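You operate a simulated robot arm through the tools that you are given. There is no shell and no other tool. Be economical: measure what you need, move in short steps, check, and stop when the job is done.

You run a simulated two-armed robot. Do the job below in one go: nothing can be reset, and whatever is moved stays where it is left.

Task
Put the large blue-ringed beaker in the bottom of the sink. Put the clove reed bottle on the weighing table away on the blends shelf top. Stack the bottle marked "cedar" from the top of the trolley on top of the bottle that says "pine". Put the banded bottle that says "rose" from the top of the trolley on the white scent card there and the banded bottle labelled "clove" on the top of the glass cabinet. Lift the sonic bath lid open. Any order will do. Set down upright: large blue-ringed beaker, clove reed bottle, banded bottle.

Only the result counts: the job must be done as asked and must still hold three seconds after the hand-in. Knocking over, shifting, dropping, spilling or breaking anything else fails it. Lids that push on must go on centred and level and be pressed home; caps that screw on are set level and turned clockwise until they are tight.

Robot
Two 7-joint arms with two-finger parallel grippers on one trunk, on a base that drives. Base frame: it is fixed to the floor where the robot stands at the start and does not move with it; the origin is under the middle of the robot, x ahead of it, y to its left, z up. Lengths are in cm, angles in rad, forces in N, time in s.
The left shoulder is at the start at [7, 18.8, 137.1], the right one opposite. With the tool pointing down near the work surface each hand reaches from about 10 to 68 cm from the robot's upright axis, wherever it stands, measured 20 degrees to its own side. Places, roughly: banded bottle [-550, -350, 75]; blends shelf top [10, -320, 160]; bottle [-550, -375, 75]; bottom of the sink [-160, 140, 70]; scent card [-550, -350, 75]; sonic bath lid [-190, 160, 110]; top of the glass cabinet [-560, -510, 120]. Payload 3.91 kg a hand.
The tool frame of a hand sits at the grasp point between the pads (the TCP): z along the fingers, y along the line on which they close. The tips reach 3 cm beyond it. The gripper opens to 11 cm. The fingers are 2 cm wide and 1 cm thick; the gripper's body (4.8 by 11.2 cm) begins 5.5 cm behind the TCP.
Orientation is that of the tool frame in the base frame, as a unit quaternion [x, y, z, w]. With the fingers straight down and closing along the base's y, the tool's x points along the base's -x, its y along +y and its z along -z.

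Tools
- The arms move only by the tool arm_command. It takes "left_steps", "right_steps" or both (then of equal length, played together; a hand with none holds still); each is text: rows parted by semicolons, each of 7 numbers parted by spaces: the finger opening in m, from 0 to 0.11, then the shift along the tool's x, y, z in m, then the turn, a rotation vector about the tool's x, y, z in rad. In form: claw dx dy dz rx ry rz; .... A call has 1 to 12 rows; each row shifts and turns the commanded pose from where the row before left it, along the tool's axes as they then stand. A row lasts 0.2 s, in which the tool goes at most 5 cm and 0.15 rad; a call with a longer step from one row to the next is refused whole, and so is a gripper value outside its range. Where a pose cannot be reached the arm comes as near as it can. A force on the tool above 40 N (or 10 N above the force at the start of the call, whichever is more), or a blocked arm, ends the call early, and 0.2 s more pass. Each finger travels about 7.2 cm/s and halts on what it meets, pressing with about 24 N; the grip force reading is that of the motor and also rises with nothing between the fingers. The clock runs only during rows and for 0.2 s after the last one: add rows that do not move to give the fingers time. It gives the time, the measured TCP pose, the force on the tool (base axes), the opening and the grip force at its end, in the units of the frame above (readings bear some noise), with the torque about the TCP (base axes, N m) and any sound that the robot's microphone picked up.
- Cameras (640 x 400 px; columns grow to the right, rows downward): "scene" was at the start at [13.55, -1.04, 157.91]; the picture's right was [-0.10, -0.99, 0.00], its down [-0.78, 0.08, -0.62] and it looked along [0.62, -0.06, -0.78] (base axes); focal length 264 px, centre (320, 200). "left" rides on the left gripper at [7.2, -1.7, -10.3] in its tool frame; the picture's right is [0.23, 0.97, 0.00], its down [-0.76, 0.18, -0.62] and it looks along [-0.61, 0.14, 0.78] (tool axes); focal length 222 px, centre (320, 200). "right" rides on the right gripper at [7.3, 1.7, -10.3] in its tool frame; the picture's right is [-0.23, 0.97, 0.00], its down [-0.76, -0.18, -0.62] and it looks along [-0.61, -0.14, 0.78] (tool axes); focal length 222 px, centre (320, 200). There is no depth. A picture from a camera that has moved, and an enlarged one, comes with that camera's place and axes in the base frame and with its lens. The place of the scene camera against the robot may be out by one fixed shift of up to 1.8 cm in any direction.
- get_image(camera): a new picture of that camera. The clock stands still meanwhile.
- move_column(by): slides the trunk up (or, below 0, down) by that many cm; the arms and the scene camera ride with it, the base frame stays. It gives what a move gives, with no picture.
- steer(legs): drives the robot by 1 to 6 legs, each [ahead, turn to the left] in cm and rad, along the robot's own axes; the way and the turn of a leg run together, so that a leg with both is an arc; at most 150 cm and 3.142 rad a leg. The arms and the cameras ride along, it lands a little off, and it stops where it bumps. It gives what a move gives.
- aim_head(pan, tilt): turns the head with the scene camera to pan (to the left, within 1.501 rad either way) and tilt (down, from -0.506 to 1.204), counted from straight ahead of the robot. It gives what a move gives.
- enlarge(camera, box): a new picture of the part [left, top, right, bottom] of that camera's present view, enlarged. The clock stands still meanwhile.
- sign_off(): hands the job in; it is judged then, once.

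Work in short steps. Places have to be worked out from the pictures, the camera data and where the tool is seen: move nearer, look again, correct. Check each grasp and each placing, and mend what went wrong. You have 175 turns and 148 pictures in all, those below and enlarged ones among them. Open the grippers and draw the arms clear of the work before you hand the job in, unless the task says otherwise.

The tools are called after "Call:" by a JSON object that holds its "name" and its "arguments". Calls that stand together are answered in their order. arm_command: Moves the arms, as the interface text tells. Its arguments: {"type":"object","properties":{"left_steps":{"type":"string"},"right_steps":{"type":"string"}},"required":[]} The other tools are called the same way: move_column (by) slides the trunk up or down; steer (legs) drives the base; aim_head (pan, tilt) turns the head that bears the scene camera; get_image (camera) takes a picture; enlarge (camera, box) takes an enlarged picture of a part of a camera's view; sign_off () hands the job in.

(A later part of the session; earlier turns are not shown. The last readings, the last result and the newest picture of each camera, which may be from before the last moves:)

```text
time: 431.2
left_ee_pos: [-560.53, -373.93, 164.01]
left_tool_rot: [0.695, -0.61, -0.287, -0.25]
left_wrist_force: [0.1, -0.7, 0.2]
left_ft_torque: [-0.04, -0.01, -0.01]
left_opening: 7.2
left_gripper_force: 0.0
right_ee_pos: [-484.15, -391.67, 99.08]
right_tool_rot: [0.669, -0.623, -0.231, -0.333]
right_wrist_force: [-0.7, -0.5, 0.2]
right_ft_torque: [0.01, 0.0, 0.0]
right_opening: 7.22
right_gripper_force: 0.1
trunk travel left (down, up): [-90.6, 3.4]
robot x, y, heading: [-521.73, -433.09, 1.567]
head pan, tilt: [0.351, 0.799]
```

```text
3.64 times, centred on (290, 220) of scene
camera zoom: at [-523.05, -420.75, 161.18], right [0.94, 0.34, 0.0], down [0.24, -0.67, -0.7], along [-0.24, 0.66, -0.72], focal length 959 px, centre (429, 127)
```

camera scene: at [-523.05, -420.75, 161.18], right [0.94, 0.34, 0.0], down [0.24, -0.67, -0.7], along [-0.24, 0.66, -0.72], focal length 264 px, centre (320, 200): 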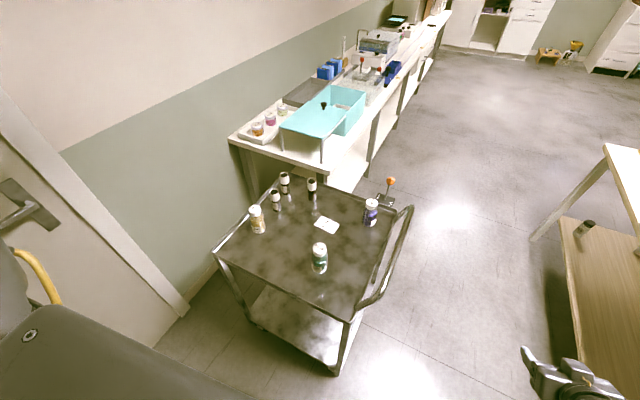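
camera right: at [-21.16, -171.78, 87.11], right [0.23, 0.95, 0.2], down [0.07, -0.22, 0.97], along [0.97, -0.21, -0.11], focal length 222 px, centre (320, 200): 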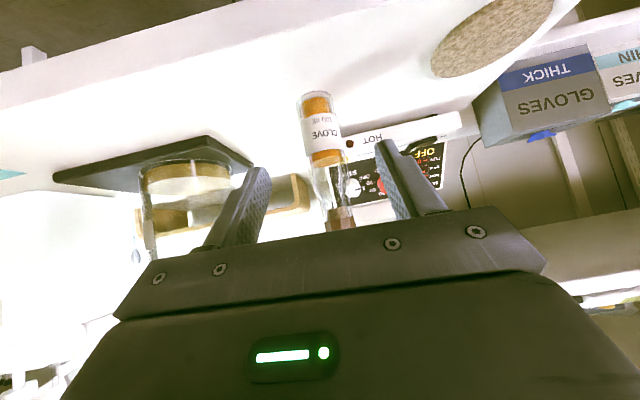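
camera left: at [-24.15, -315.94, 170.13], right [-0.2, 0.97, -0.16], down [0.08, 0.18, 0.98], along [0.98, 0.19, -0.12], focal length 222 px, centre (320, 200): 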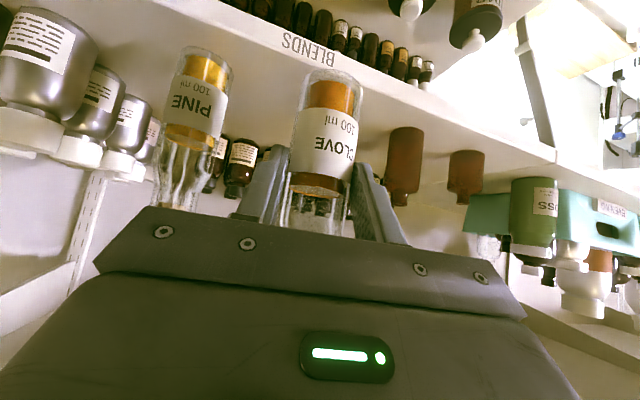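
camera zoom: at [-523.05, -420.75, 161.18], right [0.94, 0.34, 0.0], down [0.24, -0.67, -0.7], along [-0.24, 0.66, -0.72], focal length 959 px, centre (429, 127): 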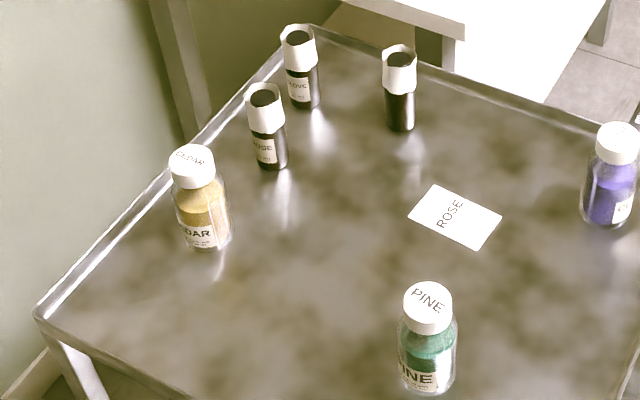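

CEDAR is the yellow bottle at about [-569.3, -366.7], PINE the green one at [-540, -375]; banded ROSE is at [-567.4, -354], banded CLOVE at [-568, -343], and the card at [-544, -354.5]. I line the left hand up south of CEDAR, then lower.

Call:
{"name": "steer", "arguments": {"legs": [[-8, 0], [0, 1.57], [8.8, 0], [0, -1.57]]}}

Call:
{"name": "arm_command", "arguments": {"left_steps": "0.09 0.033 0 0.033 0 0 0;0.09 0.033 0 0.033 0 0 0;0.09 0.033 0 0.033 0 0 0;0.09 0.033 0 0.033 0 0 0;0.09 0.033 0 0.033 0 0 0;0.09 0.033 0 0.033 0 0 0;0.09 0 0 0 0 0 0"}}

Call:
{"name": "move_column", "arguments": {"by": -52}}

Call:
{"name": "get_image", "arguments": {"camera": "left"}}

```text
time: 440.7
left_ee_pos: [-569.46, -382.16, 163.97]
left_tool_rot: [0.696, -0.609, -0.287, -0.251]
left_wrist_force: [0.0, 0.6, -0.3]
left_ft_torque: [-0.03, -0.03, 0.0]
left_opening: 7.2
left_gripper_force: 0.0
right_ee_pos: [-492.97, -399.88, 99.11]
right_tool_rot: [0.669, -0.622, -0.231, -0.334]
right_wrist_force: [0.5, 0.2, -0.1]
right_ft_torque: [0.03, 0.03, 0.0]
right_opening: 7.21
right_gripper_force: 0.0
trunk travel left (down, up): [-90.6, 3.4]
robot x, y, heading: [-529.87, -441.7, 1.569]
head pan, tilt: [0.351, 0.799]
```

```text
time: 442.3
left_ee_pos: [-569.43, -382.23, 136.19]
left_tool_rot: [0.696, -0.609, -0.286, -0.25]
left_wrist_force: [0.1, 0.3, 1.1]
left_ft_torque: [-0.02, 0.02, -0.04]
left_opening: 9.0
left_gripper_force: 0.1
right_ee_pos: [-492.93, -399.98, 99.03]
right_tool_rot: [0.669, -0.622, -0.231, -0.334]
right_wrist_force: [-1.0, 0.5, -0.7]
right_ft_torque: [-0.02, -0.01, -0.03]
right_opening: 7.2
right_gripper_force: 0.1
trunk travel left (down, up): [-90.6, 3.4]
robot x, y, heading: [-529.81, -441.18, 1.568]
head pan, tilt: [0.351, 0.799]
```

```text
refused: -52 is not a number from -40 to 40
```

```text
21 pictures are left
camera left: at [-566.35, -394.48, 138.54], right [-0.94, -0.29, -0.16], down [-0.19, 0.08, 0.98], along [-0.27, 0.95, -0.13], focal length 222 px, centre (320, 200)
```

left: 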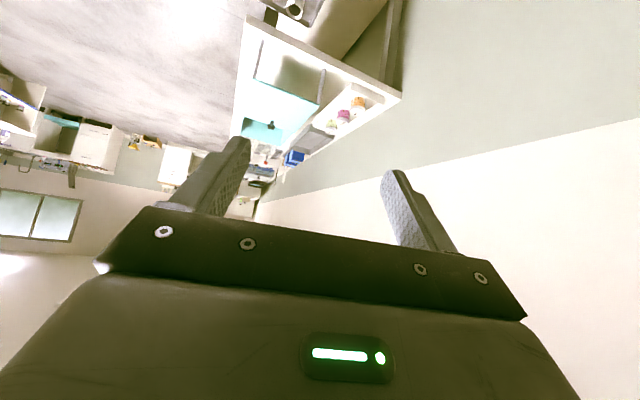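

The trunk step is limited to 40; I lower it in two steps.

Call:
{"name": "move_column", "arguments": {"by": -38}}

Call:
{"name": "move_column", "arguments": {"by": -14}}

Call:
{"name": "get_image", "arguments": {"camera": "left"}}

```text
time: 446.0
left_ee_pos: [-569.7, -382.15, 98.23]
left_tool_rot: [0.695, -0.609, -0.287, -0.251]
left_wrist_force: [1.1, -0.1, 0.1]
left_ft_torque: [0.01, 0.0, -0.01]
left_opening: 8.98
left_gripper_force: 0.0
right_ee_pos: [-493.01, -399.82, 61.11]
right_tool_rot: [0.669, -0.623, -0.231, -0.334]
right_wrist_force: [-0.1, 0.1, 0.4]
right_ft_torque: [-0.01, -0.02, -0.02]
right_opening: 7.19
right_gripper_force: 0.2
trunk travel left (down, up): [-52.6, 41.4]
robot x, y, heading: [-530.15, -441.08, 1.567]
head pan, tilt: [0.351, 0.799]
```

```text
time: 447.7
left_ee_pos: [-569.57, -382.17, 84.2]
left_tool_rot: [0.696, -0.609, -0.287, -0.25]
left_wrist_force: [0.3, 0.1, 0.1]
left_ft_torque: [-0.01, -0.01, -0.01]
left_opening: 9.02
left_gripper_force: 0.2
right_ee_pos: [-492.89, -399.86, 47.08]
right_tool_rot: [0.669, -0.623, -0.23, -0.334]
right_wrist_force: [-0.1, 0.0, -0.2]
right_ft_torque: [-0.03, 0.01, 0.03]
right_opening: 7.21
right_gripper_force: 0.0
trunk travel left (down, up): [-38.6, 55.4]
robot x, y, heading: [-530.27, -441.27, 1.568]
head pan, tilt: [0.351, 0.799]
```

```text
20 pictures are left
camera left: at [-566.37, -394.43, 86.57], right [-0.94, -0.29, -0.16], down [-0.19, 0.08, 0.98], along [-0.27, 0.95, -0.13], focal length 222 px, centre (320, 200)
```

left: 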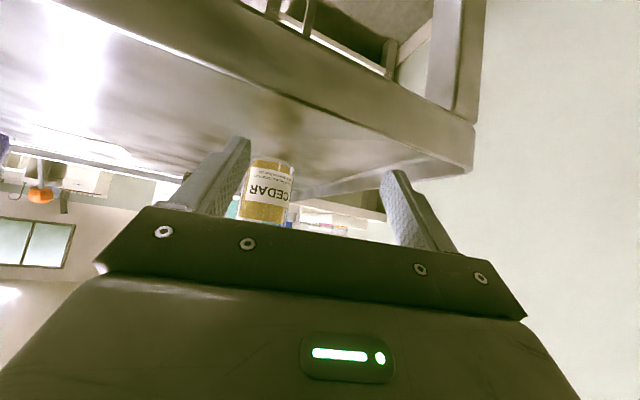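

CEDAR is between the fingers but 2.4 cm to the right of centre; the trolley top appears at z≈80. I shift the hand right and drive 8 cm forward.

Call:
{"name": "arm_command", "arguments": {"left_steps": "0.1 0 -0.012 0 0 0 0;0.1 0 -0.012 0 0 0 0;0.1 0 0 0 0 0 0"}}

Call:
{"name": "steer", "arguments": {"legs": [[8, 0]]}}

Call:
{"name": "get_image", "arguments": {"camera": "left"}}

```text
time: 448.5
left_ee_pos: [-567.22, -382.01, 84.28]
left_tool_rot: [0.696, -0.609, -0.287, -0.249]
left_wrist_force: [-0.2, 0.8, 0.5]
left_ft_torque: [-0.01, 0.01, 0.01]
left_opening: 10.02
left_gripper_force: 0.0
right_ee_pos: [-492.89, -399.73, 47.02]
right_tool_rot: [0.669, -0.622, -0.231, -0.334]
right_wrist_force: [0.1, 0.1, 0.2]
right_ft_torque: [0.03, 0.01, 0.01]
right_opening: 7.21
right_gripper_force: 0.0
trunk travel left (down, up): [-38.6, 55.4]
robot x, y, heading: [-530.22, -441.17, 1.57]
head pan, tilt: [0.351, 0.799]
```

```text
time: 449.5
left_ee_pos: [-567.12, -373.82, 84.12]
left_tool_rot: [0.696, -0.61, -0.286, -0.249]
left_wrist_force: [0.8, 0.7, -0.9]
left_ft_torque: [-0.03, -0.02, 0.0]
left_opening: 10.03
left_gripper_force: 0.0
right_ee_pos: [-492.84, -391.8, 46.94]
right_tool_rot: [0.669, -0.623, -0.231, -0.333]
right_wrist_force: [0.2, 0.0, 0.1]
right_ft_torque: [-0.01, 0.0, -0.02]
right_opening: 7.19
right_gripper_force: 0.0
trunk travel left (down, up): [-38.6, 55.4]
robot x, y, heading: [-530.29, -433.27, 1.567]
head pan, tilt: [0.351, 0.799]
```

```text
19 pictures are left
camera left: at [-563.93, -386.06, 86.48], right [-0.94, -0.29, -0.16], down [-0.19, 0.08, 0.98], along [-0.27, 0.95, -0.13], focal length 222 px, centre (320, 200)
```

left: 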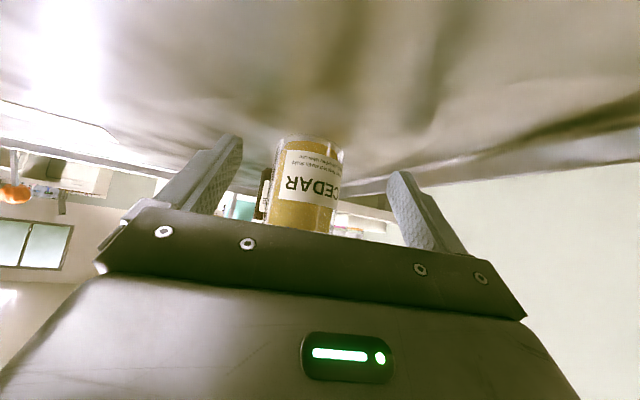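

CEDAR's axis is at about [-567.4, -369.6], the base at z≈80.6. I drive 4.2 cm and close.

Call:
{"name": "steer", "arguments": {"legs": [[4.2, 0]]}}

Call:
{"name": "arm_command", "arguments": {"left_steps": "0.07 0 0 0 0 0 0;0.04 0 0 0 0 0 0;0.04 0 0 0 0 0 0;0.04 0 0 0 0 0 0;0.04 0 0 0 0 0 0"}}

Call:
{"name": "move_column", "arguments": {"by": 20}}

Call:
{"name": "get_image", "arguments": {"camera": "left"}}

```text
time: 450.4
left_ee_pos: [-567.03, -369.69, 84.14]
left_tool_rot: [0.696, -0.61, -0.286, -0.249]
left_wrist_force: [0.6, 0.1, -0.4]
left_ft_torque: [0.02, 0.01, -0.03]
left_opening: 9.97
left_gripper_force: 0.1
right_ee_pos: [-492.79, -387.43, 47.05]
right_tool_rot: [0.67, -0.622, -0.231, -0.332]
right_wrist_force: [0.1, 0.0, -0.2]
right_ft_torque: [-0.02, 0.02, -0.01]
right_opening: 7.21
right_gripper_force: 0.1
trunk travel left (down, up): [-38.6, 55.4]
robot x, y, heading: [-529.82, -428.6, 1.568]
head pan, tilt: [0.351, 0.799]
```

```text
time: 451.6
left_ee_pos: [-567.1, -369.75, 84.15]
left_tool_rot: [0.696, -0.61, -0.286, -0.25]
left_wrist_force: [-0.1, -0.3, 0.4]
left_ft_torque: [0.07, 0.05, 0.02]
left_opening: 5.29
left_gripper_force: 24.1
right_ee_pos: [-492.81, -387.46, 47.0]
right_tool_rot: [0.669, -0.623, -0.231, -0.334]
right_wrist_force: [1.0, 0.1, 0.7]
right_ft_torque: [0.03, -0.05, -0.02]
right_opening: 7.21
right_gripper_force: 0.0
trunk travel left (down, up): [-38.6, 55.4]
robot x, y, heading: [-529.93, -428.75, 1.566]
head pan, tilt: [0.351, 0.799]
```

```text
time: 453.8
left_ee_pos: [-567.08, -369.63, 104.13]
left_tool_rot: [0.695, -0.61, -0.286, -0.25]
left_wrist_force: [-1.2, -0.7, -2.3]
left_ft_torque: [-0.03, 0.01, -0.03]
left_opening: 5.3
left_gripper_force: 24.2
right_ee_pos: [-492.77, -387.44, 67.05]
right_tool_rot: [0.669, -0.623, -0.231, -0.333]
right_wrist_force: [0.0, -0.6, 0.8]
right_ft_torque: [0.0, -0.02, 0.0]
right_opening: 7.2
right_gripper_force: 0.2
trunk travel left (down, up): [-58.6, 35.4]
robot x, y, heading: [-530.1, -428.67, 1.562]
head pan, tilt: [0.351, 0.799]
```

```text
18 pictures are left
camera left: at [-563.92, -381.82, 106.51], right [-0.94, -0.29, -0.16], down [-0.19, 0.08, 0.98], along [-0.27, 0.95, -0.13], focal length 222 px, centre (320, 200)
```

left: 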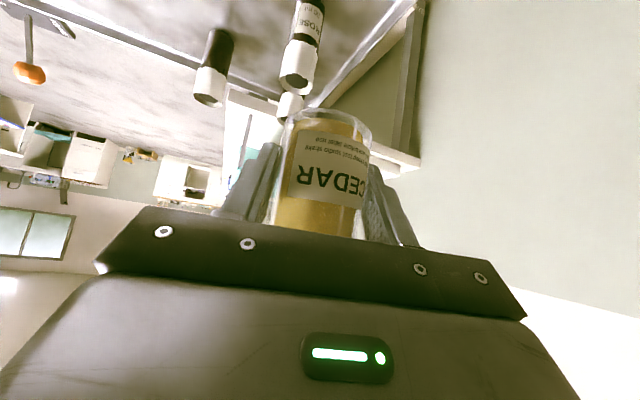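

CEDAR is held. I raise the trunk, then shift the base 27 cm to the right to line up with PINE.

Call:
{"name": "move_column", "arguments": {"by": 25}}

Call:
{"name": "steer", "arguments": {"legs": [[-18, 0], [0, -1.565], [27, 0], [0, 1.565]]}}

Call:
{"name": "aim_head", "arguments": {"pan": 0.3, "tilt": 0.6}}

Call:
{"name": "move_column", "arguments": {"by": -28}}

Call:
{"name": "get_image", "arguments": {"camera": "left"}}

```text
time: 456.4
left_ee_pos: [-567.11, -369.63, 129.21]
left_tool_rot: [0.696, -0.609, -0.287, -0.25]
left_wrist_force: [0.5, 1.0, -2.7]
left_ft_torque: [-0.01, -0.01, 0.03]
left_opening: 5.29
left_gripper_force: 23.9
right_ee_pos: [-492.77, -387.48, 92.11]
right_tool_rot: [0.669, -0.622, -0.231, -0.333]
right_wrist_force: [0.4, -0.1, -0.3]
right_ft_torque: [0.0, 0.0, -0.03]
right_opening: 7.2
right_gripper_force: 0.0
trunk travel left (down, up): [-83.6, 10.4]
robot x, y, heading: [-530.14, -428.39, 1.569]
head pan, tilt: [0.351, 0.799]
```

```text
time: 467.0
left_ee_pos: [-543.43, -388.85, 129.1]
left_tool_rot: [0.711, -0.591, -0.293, -0.242]
left_wrist_force: [-0.3, -0.1, -2.7]
left_ft_torque: [-0.01, 0.02, -0.01]
left_opening: 5.31
left_gripper_force: 24.2
right_ee_pos: [-468.31, -402.9, 92.12]
right_tool_rot: [0.685, -0.606, -0.239, -0.327]
right_wrist_force: [0.7, -0.3, 0.2]
right_ft_torque: [-0.02, 0.03, 0.0]
right_opening: 7.21
right_gripper_force: 0.1
trunk travel left (down, up): [-83.6, 10.4]
robot x, y, heading: [-503.41, -446.24, 1.616]
head pan, tilt: [0.351, 0.799]
```

```text
time: 467.7
left_ee_pos: [-543.4, -388.93, 129.24]
left_tool_rot: [0.711, -0.591, -0.294, -0.243]
left_wrist_force: [-0.1, 0.0, -1.6]
left_ft_torque: [-0.02, -0.01, 0.01]
left_opening: 5.3
left_gripper_force: 23.9
right_ee_pos: [-468.23, -402.97, 92.06]
right_tool_rot: [0.684, -0.606, -0.239, -0.328]
right_wrist_force: [-0.1, -0.1, -0.1]
right_ft_torque: [-0.02, -0.01, 0.0]
right_opening: 7.23
right_gripper_force: 0.0
trunk travel left (down, up): [-83.6, 10.4]
robot x, y, heading: [-503.51, -446.31, 1.616]
head pan, tilt: [0.3, 0.6]
```

```text
time: 470.6
left_ee_pos: [-543.38, -388.98, 101.23]
left_tool_rot: [0.71, -0.592, -0.294, -0.243]
left_wrist_force: [-0.5, 0.0, -1.7]
left_ft_torque: [-0.03, 0.02, 0.01]
left_opening: 5.28
left_gripper_force: 24.2
right_ee_pos: [-468.32, -402.93, 64.25]
right_tool_rot: [0.684, -0.606, -0.239, -0.328]
right_wrist_force: [0.1, 0.3, 0.3]
right_ft_torque: [-0.02, 0.0, -0.03]
right_opening: 7.2
right_gripper_force: 0.0
trunk travel left (down, up): [-55.6, 38.4]
robot x, y, heading: [-503.3, -446.48, 1.616]
head pan, tilt: [0.3, 0.6]
```

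```text
17 pictures are left
camera left: at [-539.61, -400.92, 103.52], right [-0.93, -0.34, -0.16], down [-0.19, 0.07, 0.98], along [-0.32, 0.94, -0.13], focal length 222 px, centre (320, 200)
```

left: 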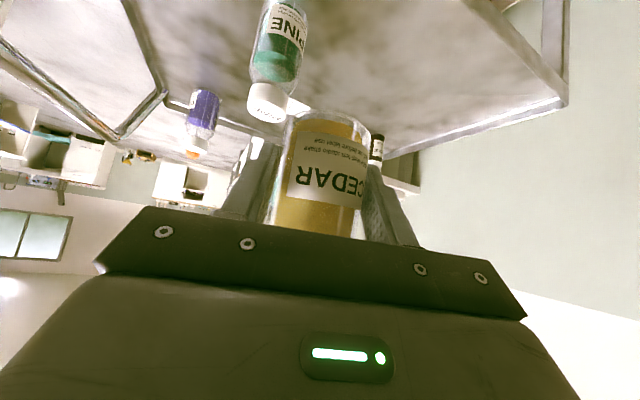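

PINE's axis is at x≈-540.1, y≈-378, top z≈92. I turn slightly right and advance so that CEDAR hovers above it, and check with the scene camera.

Call:
{"name": "steer", "arguments": {"legs": [[0, -0.06], [9, 0]]}}

Call:
{"name": "get_image", "arguments": {"camera": "left"}}

Call:
{"name": "enlarge", "arguments": {"camera": "scene", "box": [140, 190, 340, 330]}}

```text
time: 472.1
left_ee_pos: [-539.66, -377.49, 100.95]
left_tool_rot: [0.693, -0.614, -0.284, -0.251]
left_wrist_force: [0.6, 1.0, -1.7]
left_ft_torque: [0.0, 0.0, 0.0]
left_opening: 5.31
left_gripper_force: 23.7
right_ee_pos: [-465.66, -396.22, 64.05]
right_tool_rot: [0.666, -0.626, -0.229, -0.334]
right_wrist_force: [-0.1, -0.2, 0.2]
right_ft_torque: [0.01, 0.0, -0.01]
right_opening: 7.21
right_gripper_force: 0.1
trunk travel left (down, up): [-55.6, 38.4]
robot x, y, heading: [-503.26, -437.51, 1.558]
head pan, tilt: [0.3, 0.6]
```

```text
16 pictures are left
camera left: at [-536.7, -389.79, 103.47], right [-0.95, -0.28, -0.16], down [-0.19, 0.08, 0.98], along [-0.26, 0.96, -0.13], focal length 222 px, centre (320, 200)
```

left: 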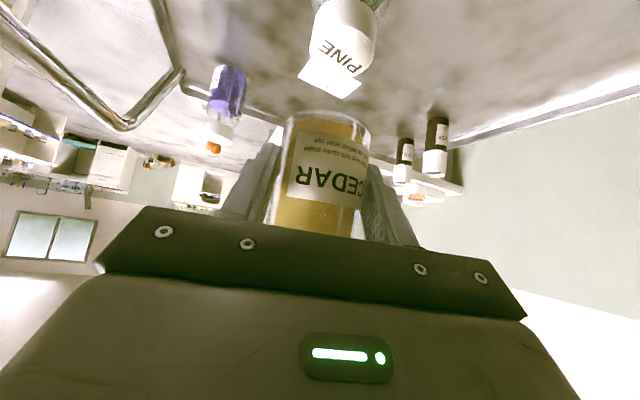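

```text
2.86 times, centred on (240, 260) of scene
camera zoom: at [-504.73, -423.88, 127.84], right [0.96, 0.28, 0.0], down [0.16, -0.54, -0.82], along [-0.23, 0.79, -0.57], focal length 754 px, centre (549, 29)
```

zoom: 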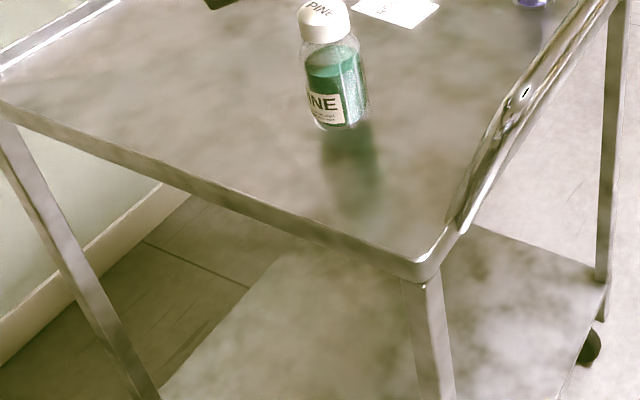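

CEDAR is aligned above PINE within a few mm. I lower with the trunk gradually, watching the force.

Call:
{"name": "move_column", "arguments": {"by": -4}}

Call:
{"name": "move_column", "arguments": {"by": -0.8}}

Call:
{"name": "get_image", "arguments": {"camera": "left"}}

```text
time: 472.9
left_ee_pos: [-539.75, -377.68, 97.19]
left_tool_rot: [0.692, -0.613, -0.286, -0.252]
left_wrist_force: [0.1, 0.2, -2.0]
left_ft_torque: [-0.03, 0.0, 0.0]
left_opening: 5.29
left_gripper_force: 24.3
right_ee_pos: [-465.64, -396.17, 60.09]
right_tool_rot: [0.666, -0.626, -0.229, -0.335]
right_wrist_force: [0.1, 0.0, 0.6]
right_ft_torque: [-0.02, 0.0, 0.0]
right_opening: 7.21
right_gripper_force: 0.0
trunk travel left (down, up): [-51.6, 42.4]
robot x, y, heading: [-503.36, -437.16, 1.559]
head pan, tilt: [0.3, 0.6]
```

```text
time: 473.5
left_ee_pos: [-539.79, -377.67, 96.49]
left_tool_rot: [0.692, -0.614, -0.285, -0.252]
left_wrist_force: [-0.1, -0.4, -2.2]
left_ft_torque: [-0.01, 0.04, 0.0]
left_opening: 5.29
left_gripper_force: 24.2
right_ee_pos: [-465.66, -396.22, 59.26]
right_tool_rot: [0.667, -0.625, -0.23, -0.334]
right_wrist_force: [0.0, -0.1, -0.2]
right_ft_torque: [0.02, 0.02, 0.02]
right_opening: 7.18
right_gripper_force: 0.2
trunk travel left (down, up): [-50.8, 43.2]
robot x, y, heading: [-502.9, -437.22, 1.558]
head pan, tilt: [0.3, 0.6]
```

```text
14 pictures are left
camera left: at [-536.7, -389.9, 98.72], right [-0.95, -0.28, -0.16], down [-0.19, 0.08, 0.98], along [-0.26, 0.96, -0.13], focal length 222 px, centre (320, 200)
```

left: 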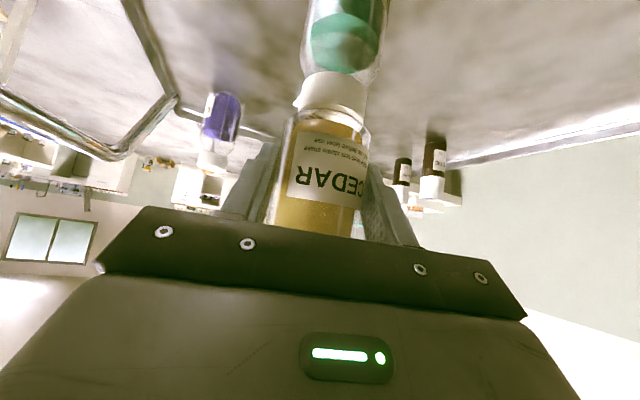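

Aligned. I continue lowering in small steps until contact.

Call:
{"name": "move_column", "arguments": {"by": -0.6}}

Call:
{"name": "move_column", "arguments": {"by": -0.4}}

Call:
{"name": "move_column", "arguments": {"by": -0.4}}

```text
time: 474.0
left_ee_pos: [-539.63, -377.73, 95.97]
left_tool_rot: [0.692, -0.612, -0.287, -0.253]
left_wrist_force: [-0.9, 0.0, 11.3]
left_ft_torque: [0.41, 0.08, -0.05]
left_opening: 5.29
left_gripper_force: 24.2
right_ee_pos: [-465.57, -396.26, 58.6]
right_tool_rot: [0.666, -0.626, -0.23, -0.335]
right_wrist_force: [-0.3, 0.2, 0.1]
right_ft_torque: [0.03, 0.01, -0.04]
right_opening: 7.21
right_gripper_force: 0.1
trunk travel left (down, up): [-50.2, 43.8]
robot x, y, heading: [-503.39, -437.33, 1.554]
head pan, tilt: [0.3, 0.6]
```

```text
time: 474.6
left_ee_pos: [-539.67, -377.81, 95.5]
left_tool_rot: [0.692, -0.613, -0.286, -0.252]
left_wrist_force: [0.0, 0.4, 16.1]
left_ft_torque: [0.51, 0.06, 0.01]
left_opening: 5.3
left_gripper_force: 24.1
right_ee_pos: [-465.71, -396.19, 58.31]
right_tool_rot: [0.666, -0.626, -0.23, -0.335]
right_wrist_force: [0.0, 0.3, 0.0]
right_ft_torque: [-0.01, -0.02, -0.01]
right_opening: 7.19
right_gripper_force: 0.0
trunk travel left (down, up): [-49.8, 44.2]
robot x, y, heading: [-503.23, -437.38, 1.554]
head pan, tilt: [0.3, 0.6]
```

```text
time: 475.1
left_ee_pos: [-539.67, -377.83, 94.96]
left_tool_rot: [0.693, -0.613, -0.286, -0.251]
left_wrist_force: [1.4, -1.7, 8.9]
left_ft_torque: [0.31, -0.05, -0.06]
left_opening: 5.29
left_gripper_force: 24.6
right_ee_pos: [-465.67, -396.29, 57.97]
right_tool_rot: [0.666, -0.626, -0.23, -0.334]
right_wrist_force: [0.5, -0.2, 0.7]
right_ft_torque: [0.0, 0.0, 0.04]
right_opening: 7.19
right_gripper_force: 0.1
trunk travel left (down, up): [-49.4, 44.6]
robot x, y, heading: [-503.6, -437.19, 1.561]
head pan, tilt: [0.3, 0.6]
```

Contact is firm. I release slowly and back away.

Call:
{"name": "arm_command", "arguments": {"left_steps": "0.053 0 0 0 0 0 0;0.056 0 0 0 0 0 0;0.062 0 0 0 0 0 0;0.08 0 0 0 0 0 0;0.09 0 0 0 0 0 0;0.09 0 0 0 0 0 0"}}

Call:
{"name": "steer", "arguments": {"legs": [[-22, 0]]}}

Call:
{"name": "get_image", "arguments": {"camera": "left"}}

```text
time: 476.5
left_ee_pos: [-539.69, -377.84, 94.89]
left_tool_rot: [0.693, -0.613, -0.285, -0.251]
left_wrist_force: [-0.3, -0.3, -0.5]
left_ft_torque: [0.05, -0.03, 0.02]
left_opening: 9.01
left_gripper_force: 0.1
right_ee_pos: [-465.74, -396.19, 57.85]
right_tool_rot: [0.666, -0.626, -0.23, -0.334]
right_wrist_force: [-0.2, 0.3, -0.6]
right_ft_torque: [-0.03, -0.01, 0.01]
right_opening: 7.21
right_gripper_force: 0.2
trunk travel left (down, up): [-49.4, 44.6]
robot x, y, heading: [-503.33, -437.03, 1.561]
head pan, tilt: [0.3, 0.6]
```

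```text
time: 478.2
left_ee_pos: [-540.01, -399.29, 94.96]
left_tool_rot: [0.693, -0.612, -0.285, -0.252]
left_wrist_force: [-0.6, 0.2, -0.1]
left_ft_torque: [-0.03, -0.02, 0.01]
left_opening: 8.99
left_gripper_force: 0.1
right_ee_pos: [-465.96, -417.67, 57.89]
right_tool_rot: [0.666, -0.626, -0.23, -0.335]
right_wrist_force: [0.4, 0.0, -0.4]
right_ft_torque: [0.04, -0.02, 0.01]
right_opening: 7.2
right_gripper_force: 0.1
trunk travel left (down, up): [-49.4, 44.6]
robot x, y, heading: [-503.45, -458.55, 1.562]
head pan, tilt: [0.3, 0.6]
```

```text
13 pictures are left
camera left: at [-537.0, -411.48, 97.38], right [-0.95, -0.28, -0.16], down [-0.19, 0.08, 0.98], along [-0.26, 0.96, -0.13], focal length 222 px, centre (320, 200)
```

left: 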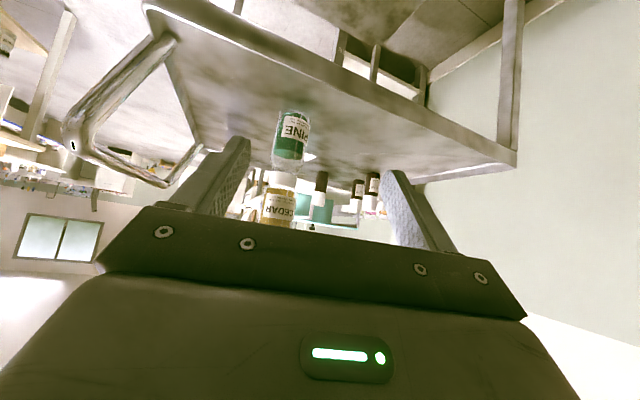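

Stacked nicely. Next is the banded ROSE at about [-565.6, -357.7]. I raise the trunk, shift the base 26 cm left (in reverse, away from the cabinet), extend the arm 6 cm, and lower.

Call:
{"name": "move_column", "arguments": {"by": 25}}

Call:
{"name": "steer", "arguments": {"legs": [[10, 0], [0, -1.565], [-26.2, 0], [0, 1.565]]}}

Call:
{"name": "arm_command", "arguments": {"left_steps": "0.075 -0.021 0 0.021 0 0 0;0.075 -0.021 0 0.021 0 0 0;0.075 0 0 0 0 0 0"}}

Call:
{"name": "move_column", "arguments": {"by": -25}}

Call:
{"name": "get_image", "arguments": {"camera": "left"}}

```text
time: 480.7
left_ee_pos: [-539.99, -399.19, 119.93]
left_tool_rot: [0.693, -0.613, -0.285, -0.251]
left_wrist_force: [-0.5, -1.3, 0.3]
left_ft_torque: [0.0, -0.02, 0.02]
left_opening: 9.0
left_gripper_force: 0.1
right_ee_pos: [-466.01, -417.62, 82.87]
right_tool_rot: [0.666, -0.626, -0.229, -0.334]
right_wrist_force: [-0.5, 0.2, -0.1]
right_ft_torque: [0.01, 0.04, 0.01]
right_opening: 7.21
right_gripper_force: 0.1
trunk travel left (down, up): [-74.4, 19.6]
robot x, y, heading: [-503.33, -458.6, 1.56]
head pan, tilt: [0.3, 0.6]
```

```text
time: 491.0
left_ee_pos: [-567.14, -389.49, 119.99]
left_tool_rot: [0.697, -0.608, -0.287, -0.249]
left_wrist_force: [-0.4, -0.2, -0.2]
left_ft_torque: [-0.01, 0.03, 0.01]
left_opening: 9.0
left_gripper_force: 0.0
right_ee_pos: [-492.7, -406.88, 82.96]
right_tool_rot: [0.672, -0.62, -0.233, -0.332]
right_wrist_force: [-0.3, -0.4, 0.0]
right_ft_torque: [-0.01, -0.03, 0.01]
right_opening: 7.21
right_gripper_force: 0.1
trunk travel left (down, up): [-74.4, 19.6]
robot x, y, heading: [-529.66, -448.61, 1.574]
head pan, tilt: [0.3, 0.6]
```

```text
time: 491.8
left_ee_pos: [-567.89, -383.96, 120.17]
left_tool_rot: [0.697, -0.608, -0.288, -0.249]
left_wrist_force: [0.6, -0.7, -0.3]
left_ft_torque: [0.04, -0.01, -0.03]
left_opening: 7.51
left_gripper_force: 0.1
right_ee_pos: [-492.68, -406.99, 82.89]
right_tool_rot: [0.671, -0.62, -0.232, -0.333]
right_wrist_force: [-0.7, -0.8, -0.5]
right_ft_torque: [-0.01, 0.0, -0.01]
right_opening: 7.23
right_gripper_force: 0.1
trunk travel left (down, up): [-74.4, 19.6]
robot x, y, heading: [-529.95, -448.45, 1.567]
head pan, tilt: [0.3, 0.6]
```

```text
time: 494.4
left_ee_pos: [-567.81, -383.76, 95.01]
left_tool_rot: [0.697, -0.608, -0.287, -0.249]
left_wrist_force: [0.2, -0.1, -0.1]
left_ft_torque: [0.02, -0.03, 0.01]
left_opening: 7.5
left_gripper_force: 0.0
right_ee_pos: [-492.7, -406.9, 57.77]
right_tool_rot: [0.671, -0.621, -0.232, -0.333]
right_wrist_force: [0.6, 0.0, 0.3]
right_ft_torque: [-0.03, -0.07, 0.04]
right_opening: 7.19
right_gripper_force: 0.0
trunk travel left (down, up): [-49.4, 44.6]
robot x, y, heading: [-529.62, -448.28, 1.568]
head pan, tilt: [0.3, 0.6]
```

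```text
12 pictures are left
camera left: at [-564.63, -395.91, 97.39], right [-0.94, -0.29, -0.16], down [-0.19, 0.08, 0.98], along [-0.28, 0.95, -0.13], focal length 222 px, centre (320, 200)
```

left: 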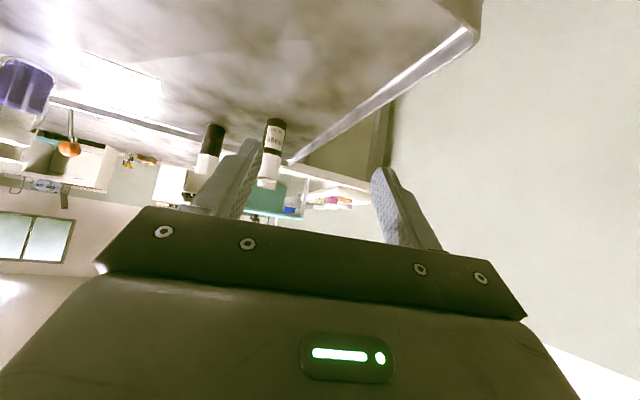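

ROSE's axis is near [-565.6, -358]. I shift right 2.2 cm, lower to z≈85, and approach.

Call:
{"name": "arm_command", "arguments": {"left_steps": "0.085 0 -0.011 0 0 0 0;0.085 0 -0.011 0 0 0 0;0.085 0 0 0 0 0 0"}}

Call:
{"name": "move_column", "arguments": {"by": -10}}

Call:
{"name": "steer", "arguments": {"legs": [[18, 0]]}}

Call:
{"name": "get_image", "arguments": {"camera": "left"}}

```text
time: 495.2
left_ee_pos: [-565.7, -383.44, 94.86]
left_tool_rot: [0.697, -0.608, -0.286, -0.249]
left_wrist_force: [-0.5, 0.3, -0.2]
left_ft_torque: [-0.02, 0.0, 0.01]
left_opening: 8.51
left_gripper_force: 0.1
right_ee_pos: [-492.8, -406.98, 57.99]
right_tool_rot: [0.671, -0.621, -0.232, -0.333]
right_wrist_force: [-0.1, 0.2, 0.1]
right_ft_torque: [0.01, -0.03, -0.03]
right_opening: 7.23
right_gripper_force: 0.0
trunk travel left (down, up): [-49.4, 44.6]
robot x, y, heading: [-529.6, -448.17, 1.571]
head pan, tilt: [0.3, 0.6]
```

```text
time: 496.5
left_ee_pos: [-565.63, -383.41, 84.86]
left_tool_rot: [0.697, -0.608, -0.287, -0.249]
left_wrist_force: [0.2, 0.0, -0.8]
left_ft_torque: [0.02, -0.03, 0.02]
left_opening: 8.5
left_gripper_force: 0.1
right_ee_pos: [-492.8, -406.9, 47.94]
right_tool_rot: [0.67, -0.621, -0.232, -0.333]
right_wrist_force: [-0.3, -0.3, -0.4]
right_ft_torque: [0.0, 0.03, -0.02]
right_opening: 7.18
right_gripper_force: 0.0
trunk travel left (down, up): [-39.4, 54.6]
robot x, y, heading: [-529.43, -448.93, 1.574]
head pan, tilt: [0.3, 0.6]
```

```text
time: 498.0
left_ee_pos: [-565.51, -365.49, 84.94]
left_tool_rot: [0.697, -0.608, -0.287, -0.249]
left_wrist_force: [-0.4, 0.1, -0.1]
left_ft_torque: [0.01, 0.01, 0.05]
left_opening: 8.52
left_gripper_force: 0.0
right_ee_pos: [-492.73, -389.07, 47.81]
right_tool_rot: [0.67, -0.622, -0.231, -0.333]
right_wrist_force: [-1.0, 0.6, -0.6]
right_ft_torque: [-0.01, 0.02, -0.03]
right_opening: 7.23
right_gripper_force: 0.0
trunk travel left (down, up): [-39.4, 54.6]
robot x, y, heading: [-529.8, -430.83, 1.574]
head pan, tilt: [0.3, 0.6]
```

```text
11 pictures are left
camera left: at [-562.36, -377.61, 87.21], right [-0.94, -0.29, -0.16], down [-0.19, 0.08, 0.98], along [-0.27, 0.95, -0.13], focal length 222 px, centre (320, 200)
```

left: 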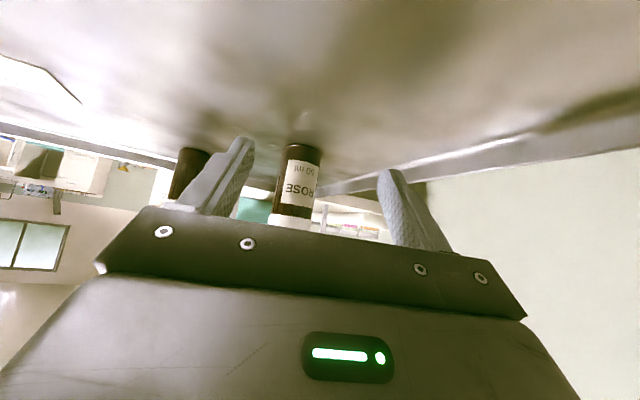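

ROSE label is confirmed and centred. I drive 7 cm, close, and lift.

Call:
{"name": "steer", "arguments": {"legs": [[7.1, 0]]}}

Call:
{"name": "arm_command", "arguments": {"left_steps": "0.06 0 0 0 0 0 0;0.03 0 0 0 0 0 0;0.025 0 0 0 0 0 0;0.025 0 0 0 0 0 0;0.025 0 0 0 0 0 0"}}

Call:
{"name": "move_column", "arguments": {"by": 38}}

```text
time: 499.0
left_ee_pos: [-565.52, -358.21, 84.8]
left_tool_rot: [0.697, -0.608, -0.286, -0.248]
left_wrist_force: [1.1, -0.2, -1.2]
left_ft_torque: [0.01, -0.02, 0.01]
left_opening: 8.5
left_gripper_force: 0.1
right_ee_pos: [-492.64, -382.09, 47.8]
right_tool_rot: [0.67, -0.622, -0.23, -0.333]
right_wrist_force: [-0.1, 0.1, 0.2]
right_ft_torque: [0.01, 0.02, 0.0]
right_opening: 7.18
right_gripper_force: 0.1
trunk travel left (down, up): [-39.4, 54.6]
robot x, y, heading: [-529.74, -423.55, 1.571]
head pan, tilt: [0.3, 0.6]
```

```text
time: 500.2
left_ee_pos: [-565.6, -358.3, 85.0]
left_tool_rot: [0.697, -0.608, -0.286, -0.249]
left_wrist_force: [-0.3, 0.2, -0.6]
left_ft_torque: [-0.02, 0.01, 0.0]
left_opening: 3.58
left_gripper_force: 23.6
right_ee_pos: [-492.69, -382.16, 47.89]
right_tool_rot: [0.671, -0.621, -0.231, -0.332]
right_wrist_force: [0.1, -0.3, 0.1]
right_ft_torque: [0.0, 0.01, 0.02]
right_opening: 7.19
right_gripper_force: 0.0
trunk travel left (down, up): [-39.4, 54.6]
robot x, y, heading: [-529.78, -423.54, 1.569]
head pan, tilt: [0.3, 0.6]
```

```text
time: 503.9
left_ee_pos: [-565.53, -358.32, 122.87]
left_tool_rot: [0.697, -0.608, -0.287, -0.25]
left_wrist_force: [-0.1, -0.6, -1.0]
left_ft_torque: [-0.02, -0.01, -0.02]
left_opening: 3.57
left_gripper_force: 24.1
right_ee_pos: [-492.62, -382.1, 85.91]
right_tool_rot: [0.671, -0.621, -0.231, -0.332]
right_wrist_force: [0.2, -0.2, -0.2]
right_ft_torque: [0.01, 0.04, 0.0]
right_opening: 7.18
right_gripper_force: 0.2
trunk travel left (down, up): [-77.4, 16.6]
robot x, y, heading: [-530.02, -423.88, 1.571]
head pan, tilt: [0.3, 0.6]
```

ROSE is held (3.57 cm). The stack stands south of the card, so I'll come in from the south-west: I move the base in reverse and turn to heading ≈0.8, keeping the hand high.

Call:
{"name": "steer", "arguments": {"legs": [[-10.3, 0], [0, -1.571], [-38, 0], [0, 0.8]]}}

```text
time: 513.0
left_ee_pos: [-546.53, -362.44, 122.91]
left_tool_rot: [-0.411, 0.829, 0.17, 0.339]
left_wrist_force: [0.2, 1.0, -1.0]
left_ft_torque: [0.0, 0.01, 0.02]
left_opening: 3.56
left_gripper_force: 24.3
right_ee_pos: [-511.65, -430.64, 85.8]
right_tool_rot: [-0.382, 0.831, 0.087, 0.396]
right_wrist_force: [0.6, -0.6, 0.2]
right_ft_torque: [0.01, -0.01, -0.01]
right_opening: 7.18
right_gripper_force: 0.1
trunk travel left (down, up): [-77.4, 16.6]
robot x, y, heading: [-567.71, -433.53, 0.781]
head pan, tilt: [0.3, 0.6]
```

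Close to plan. I drive 5.1 cm, adjust 1.2 cm left, lower to just above the card, and look.

Call:
{"name": "steer", "arguments": {"legs": [[5.1, 0]]}}

Call:
{"name": "arm_command", "arguments": {"left_steps": "0.025 0 0.012 0 0 0 0;0.025 0 0 0 0 0 0"}}

Call:
{"name": "move_column", "arguments": {"by": -34}}

Call:
{"name": "get_image", "arguments": {"camera": "left"}}

```text
time: 513.9
left_ee_pos: [-543.37, -359.13, 123.27]
left_tool_rot: [-0.411, 0.828, 0.17, 0.342]
left_wrist_force: [0.6, -0.3, -0.4]
left_ft_torque: [-0.03, -0.02, 0.02]
left_opening: 3.55
left_gripper_force: 24.1
right_ee_pos: [-508.46, -427.37, 86.03]
right_tool_rot: [-0.381, 0.83, 0.088, 0.398]
right_wrist_force: [-0.8, 0.3, -0.3]
right_ft_torque: [-0.01, 0.0, 0.03]
right_opening: 7.2
right_gripper_force: 0.0
trunk travel left (down, up): [-77.4, 16.6]
robot x, y, heading: [-564.13, -430.46, 0.789]
head pan, tilt: [0.3, 0.6]
```

```text
time: 514.5
left_ee_pos: [-543.93, -358.1, 122.9]
left_tool_rot: [-0.411, 0.828, 0.171, 0.34]
left_wrist_force: [0.3, 0.3, -1.3]
left_ft_torque: [-0.04, 0.01, 0.01]
left_opening: 3.56
left_gripper_force: 23.9
right_ee_pos: [-508.2, -427.18, 85.81]
right_tool_rot: [-0.383, 0.831, 0.087, 0.395]
right_wrist_force: [0.3, -0.5, 0.2]
right_ft_torque: [0.0, -0.01, -0.02]
right_opening: 7.21
right_gripper_force: 0.2
trunk travel left (down, up): [-77.4, 16.6]
robot x, y, heading: [-563.87, -430.05, 0.783]
head pan, tilt: [0.3, 0.6]
```

```text
time: 517.8
left_ee_pos: [-544.0, -358.07, 88.95]
left_tool_rot: [-0.411, 0.829, 0.17, 0.34]
left_wrist_force: [-0.3, 0.4, -0.9]
left_ft_torque: [-0.03, 0.01, 0.0]
left_opening: 3.55
left_gripper_force: 24.2
right_ee_pos: [-508.06, -426.95, 51.96]
right_tool_rot: [-0.381, 0.831, 0.086, 0.396]
right_wrist_force: [0.1, 0.4, 0.1]
right_ft_torque: [0.01, -0.01, 0.0]
right_opening: 7.22
right_gripper_force: 0.0
trunk travel left (down, up): [-43.4, 50.6]
robot x, y, heading: [-563.52, -430.25, 0.788]
head pan, tilt: [0.3, 0.6]
```

```text
10 pictures are left
camera left: at [-550.21, -369.07, 91.26], right [-0.87, 0.46, -0.16], down [-0.08, 0.19, 0.98], along [0.48, 0.87, -0.13], focal length 222 px, centre (320, 200)
```

left: 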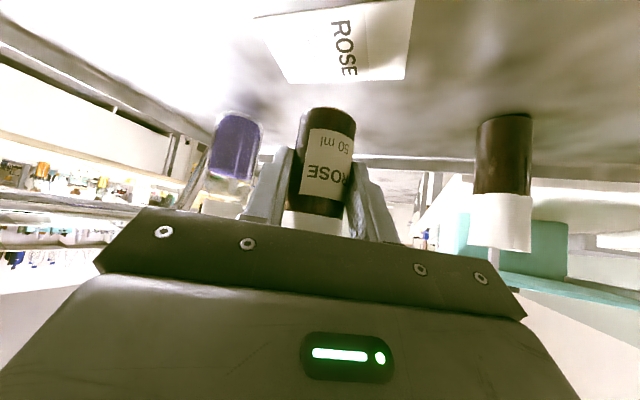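

The card centre works out to [-544.2, -358.6], right below the bottle. I lower to contact.

Call:
{"name": "move_column", "arguments": {"by": -3.3}}

Call:
{"name": "move_column", "arguments": {"by": -0.6}}

Call:
{"name": "move_column", "arguments": {"by": -0.4}}

```text
time: 518.6
left_ee_pos: [-544.01, -358.03, 85.64]
left_tool_rot: [-0.411, 0.828, 0.17, 0.341]
left_wrist_force: [-0.7, 0.6, -0.4]
left_ft_torque: [-0.02, 0.01, -0.01]
left_opening: 3.55
left_gripper_force: 24.0
right_ee_pos: [-508.21, -427.09, 48.63]
right_tool_rot: [-0.382, 0.83, 0.087, 0.396]
right_wrist_force: [0.6, -0.2, -0.1]
right_ft_torque: [0.03, -0.02, 0.0]
right_opening: 7.21
right_gripper_force: 0.1
trunk travel left (down, up): [-40.1, 53.9]
robot x, y, heading: [-563.84, -430.41, 0.783]
head pan, tilt: [0.3, 0.6]
```

```text
time: 519.1
left_ee_pos: [-543.93, -358.12, 84.95]
left_tool_rot: [-0.41, 0.829, 0.169, 0.34]
left_wrist_force: [0.0, 0.2, 0.0]
left_ft_torque: [-0.03, 0.0, 0.03]
left_opening: 3.58
left_gripper_force: 23.8
right_ee_pos: [-508.1, -427.15, 47.96]
right_tool_rot: [-0.382, 0.831, 0.086, 0.396]
right_wrist_force: [0.3, -0.9, -0.1]
right_ft_torque: [0.02, 0.0, 0.03]
right_opening: 7.22
right_gripper_force: 0.0
trunk travel left (down, up): [-39.5, 54.5]
robot x, y, heading: [-563.96, -430.16, 0.783]
head pan, tilt: [0.3, 0.6]
```

```text
time: 519.7
left_ee_pos: [-544.07, -358.04, 84.87]
left_tool_rot: [-0.41, 0.828, 0.171, 0.343]
left_wrist_force: [0.4, 2.3, 13.5]
left_ft_torque: [0.19, -0.09, 0.05]
left_opening: 3.54
left_gripper_force: 23.9
right_ee_pos: [-508.11, -427.09, 47.65]
right_tool_rot: [-0.382, 0.83, 0.088, 0.397]
right_wrist_force: [-0.1, -0.5, -0.9]
right_ft_torque: [0.0, -0.01, -0.03]
right_opening: 7.22
right_gripper_force: 0.2
trunk travel left (down, up): [-39.1, 54.9]
robot x, y, heading: [-563.48, -430.33, 0.788]
head pan, tilt: [0.3, 0.6]
```

Contact. I release and back off.

Call:
{"name": "arm_command", "arguments": {"left_steps": "0.04 0 0 0 0 0 0;0.05 0 0 0 0 0 0;0.075 0 0 0 0 0 0;0.075 0 0 0 0 0 0"}}

Call:
{"name": "steer", "arguments": {"legs": [[-16, 0]]}}

Call:
{"name": "get_image", "arguments": {"camera": "left"}}

```text
time: 520.7
left_ee_pos: [-543.88, -358.13, 84.57]
left_tool_rot: [-0.411, 0.828, 0.17, 0.341]
left_wrist_force: [-0.4, 0.1, 0.7]
left_ft_torque: [0.03, 0.02, 0.01]
left_opening: 7.5
left_gripper_force: 0.1
right_ee_pos: [-508.22, -427.05, 47.46]
right_tool_rot: [-0.381, 0.831, 0.087, 0.396]
right_wrist_force: [-0.1, 0.2, 0.2]
right_ft_torque: [0.01, 0.01, -0.02]
right_opening: 7.21
right_gripper_force: 0.1
trunk travel left (down, up): [-39.1, 54.9]
robot x, y, heading: [-563.71, -430.07, 0.786]
head pan, tilt: [0.3, 0.6]
```

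```text
time: 522.1
left_ee_pos: [-554.99, -369.53, 84.64]
left_tool_rot: [-0.409, 0.829, 0.169, 0.34]
left_wrist_force: [-0.6, -0.4, 0.5]
left_ft_torque: [-0.01, 0.01, -0.01]
left_opening: 7.51
left_gripper_force: 0.0
right_ee_pos: [-519.58, -438.61, 47.56]
right_tool_rot: [-0.38, 0.831, 0.086, 0.397]
right_wrist_force: [-1.1, -1.1, -0.1]
right_ft_torque: [0.02, 0.04, 0.0]
right_opening: 7.21
right_gripper_force: 0.1
trunk travel left (down, up): [-39.1, 54.9]
robot x, y, heading: [-574.92, -441.63, 0.778]
head pan, tilt: [0.3, 0.6]
```

```text
9 pictures are left
camera left: at [-561.45, -380.55, 87.02], right [-0.87, 0.46, -0.16], down [-0.08, 0.19, 0.98], along [0.48, 0.87, -0.13], focal length 222 px, centre (320, 200)
```

left: 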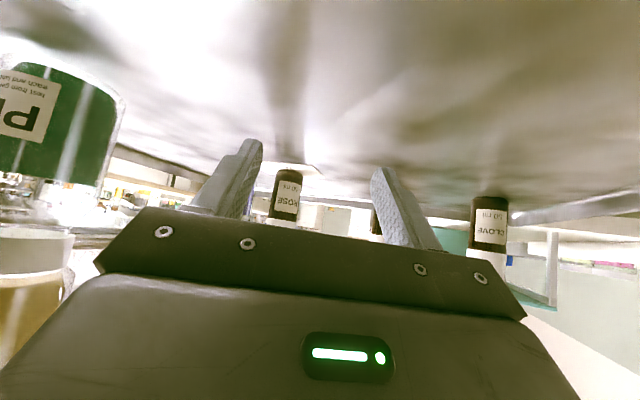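

ROSE stands upright on its card. Banded CLOVE is at about [-566.2, -348.5]. I raise a little, turn to heading ≈1.07, and approach it.

Call:
{"name": "move_column", "arguments": {"by": 5}}

Call:
{"name": "steer", "arguments": {"legs": [[0, 0.29], [11, 0]]}}

Call:
{"name": "move_column", "arguments": {"by": -4.8}}

Call:
{"name": "get_image", "arguments": {"camera": "left"}}

```text
time: 523.0
left_ee_pos: [-555.03, -369.55, 89.48]
left_tool_rot: [-0.41, 0.829, 0.169, 0.341]
left_wrist_force: [0.0, 0.2, 0.1]
left_ft_torque: [-0.03, 0.0, 0.0]
left_opening: 7.48
left_gripper_force: 0.0
right_ee_pos: [-519.64, -438.63, 52.62]
right_tool_rot: [-0.381, 0.831, 0.086, 0.396]
right_wrist_force: [0.3, -0.1, 0.8]
right_ft_torque: [0.01, 0.0, 0.02]
right_opening: 7.19
right_gripper_force: 0.1
trunk travel left (down, up): [-44.1, 49.9]
robot x, y, heading: [-575.06, -441.33, 0.784]
head pan, tilt: [0.3, 0.6]
```

```text
time: 525.2
left_ee_pos: [-571.69, -356.9, 89.44]
left_tool_rot: [-0.528, 0.76, 0.217, 0.311]
left_wrist_force: [0.6, 0.1, 0.4]
left_ft_torque: [-0.01, -0.01, 0.0]
left_opening: 7.49
left_gripper_force: 0.1
right_ee_pos: [-517.56, -412.71, 52.56]
right_tool_rot: [-0.5, 0.766, 0.143, 0.378]
right_wrist_force: [-0.8, -0.2, -0.4]
right_ft_torque: [-0.01, 0.02, -0.04]
right_opening: 7.21
right_gripper_force: 0.1
trunk travel left (down, up): [-44.1, 49.9]
robot x, y, heading: [-569.95, -431.81, 1.079]
head pan, tilt: [0.3, 0.6]
```

```text
time: 526.1
left_ee_pos: [-571.69, -356.99, 84.84]
left_tool_rot: [-0.528, 0.76, 0.218, 0.312]
left_wrist_force: [-0.1, 0.3, -0.2]
left_ft_torque: [0.01, -0.01, 0.0]
left_opening: 7.49
left_gripper_force: 0.1
right_ee_pos: [-517.7, -412.74, 47.83]
right_tool_rot: [-0.498, 0.766, 0.143, 0.38]
right_wrist_force: [-0.1, -0.2, 0.4]
right_ft_torque: [0.02, -0.01, 0.04]
right_opening: 7.21
right_gripper_force: 0.1
trunk travel left (down, up): [-39.3, 54.7]
robot x, y, heading: [-569.82, -432.25, 1.079]
head pan, tilt: [0.3, 0.6]
```

```text
8 pictures are left
camera left: at [-574.66, -369.37, 87.17], right [-0.97, 0.19, -0.16], down [-0.13, 0.16, 0.98], along [0.21, 0.97, -0.13], focal length 222 px, centre (320, 200)
```

left: 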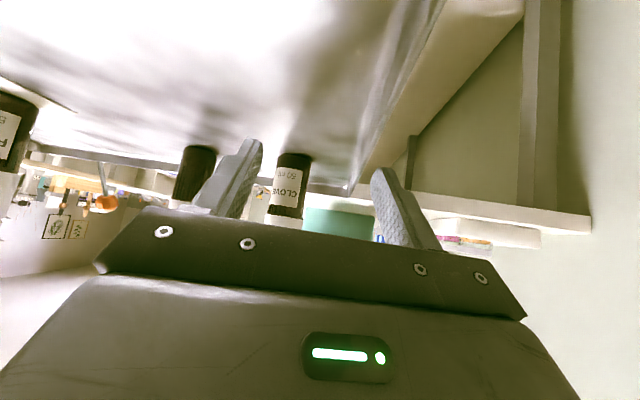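

CLOVE label confirmed, axis at about [-567, -349.3]. I advance 9 cm, close, and lift.

Call:
{"name": "arm_command", "arguments": {"left_steps": "0.08 0 -0.005 0 0 0 0;0.08 0 0 0 0 0 0"}}

Call:
{"name": "steer", "arguments": {"legs": [[9.1, 0]]}}

Call:
{"name": "arm_command", "arguments": {"left_steps": "0.06 0 0 0 0 0 0;0.03 0 0 0 0 0 0;0.025 0 0 0 0 0 0;0.025 0 0 0 0 0 0;0.025 0 0 0 0 0 0"}}

Call:
{"name": "move_column", "arguments": {"by": 30}}

```text
time: 526.7
left_ee_pos: [-571.24, -357.14, 84.8]
left_tool_rot: [-0.528, 0.76, 0.217, 0.312]
left_wrist_force: [0.0, 0.1, 1.0]
left_ft_torque: [-0.01, -0.02, -0.01]
left_opening: 8.0
left_gripper_force: 0.1
right_ee_pos: [-517.6, -412.67, 47.72]
right_tool_rot: [-0.5, 0.766, 0.143, 0.378]
right_wrist_force: [-0.4, 0.7, 0.6]
right_ft_torque: [0.02, -0.01, -0.03]
right_opening: 7.23
right_gripper_force: 0.0
trunk travel left (down, up): [-39.3, 54.7]
robot x, y, heading: [-569.9, -431.65, 1.079]
head pan, tilt: [0.3, 0.6]
```

```text
time: 527.8
left_ee_pos: [-566.81, -348.94, 84.77]
left_tool_rot: [-0.527, 0.76, 0.217, 0.312]
left_wrist_force: [0.6, 0.3, 0.4]
left_ft_torque: [-0.01, -0.05, 0.0]
left_opening: 7.99
left_gripper_force: 0.1
right_ee_pos: [-513.18, -404.64, 47.72]
right_tool_rot: [-0.499, 0.767, 0.143, 0.378]
right_wrist_force: [-0.2, 1.0, 0.0]
right_ft_torque: [-0.01, 0.02, -0.01]
right_opening: 7.23
right_gripper_force: 0.1
trunk travel left (down, up): [-39.3, 54.7]
robot x, y, heading: [-565.64, -423.64, 1.078]
head pan, tilt: [0.3, 0.6]
```

```text
time: 529.0
left_ee_pos: [-566.86, -349.05, 84.74]
left_tool_rot: [-0.527, 0.76, 0.217, 0.312]
left_wrist_force: [0.0, -0.9, 0.1]
left_ft_torque: [-0.02, 0.0, -0.02]
left_opening: 3.56
left_gripper_force: 23.9
right_ee_pos: [-513.19, -404.67, 47.82]
right_tool_rot: [-0.498, 0.766, 0.144, 0.38]
right_wrist_force: [-0.4, 0.5, 0.8]
right_ft_torque: [-0.01, 0.0, 0.04]
right_opening: 7.22
right_gripper_force: 0.0
trunk travel left (down, up): [-39.3, 54.7]
robot x, y, heading: [-565.84, -423.87, 1.085]
head pan, tilt: [0.3, 0.6]
```

```text
time: 532.0
left_ee_pos: [-566.83, -349.04, 114.75]
left_tool_rot: [-0.527, 0.76, 0.217, 0.312]
left_wrist_force: [0.2, -0.6, -2.0]
left_ft_torque: [0.0, 0.05, -0.02]
left_opening: 3.56
left_gripper_force: 23.9
right_ee_pos: [-513.17, -404.59, 77.82]
right_tool_rot: [-0.498, 0.766, 0.143, 0.379]
right_wrist_force: [0.5, 0.1, 0.2]
right_ft_torque: [-0.03, -0.02, 0.01]
right_opening: 7.19
right_gripper_force: 0.1
trunk travel left (down, up): [-69.3, 24.7]
robot x, y, heading: [-565.43, -423.51, 1.076]
head pan, tilt: [0.3, 0.6]
```

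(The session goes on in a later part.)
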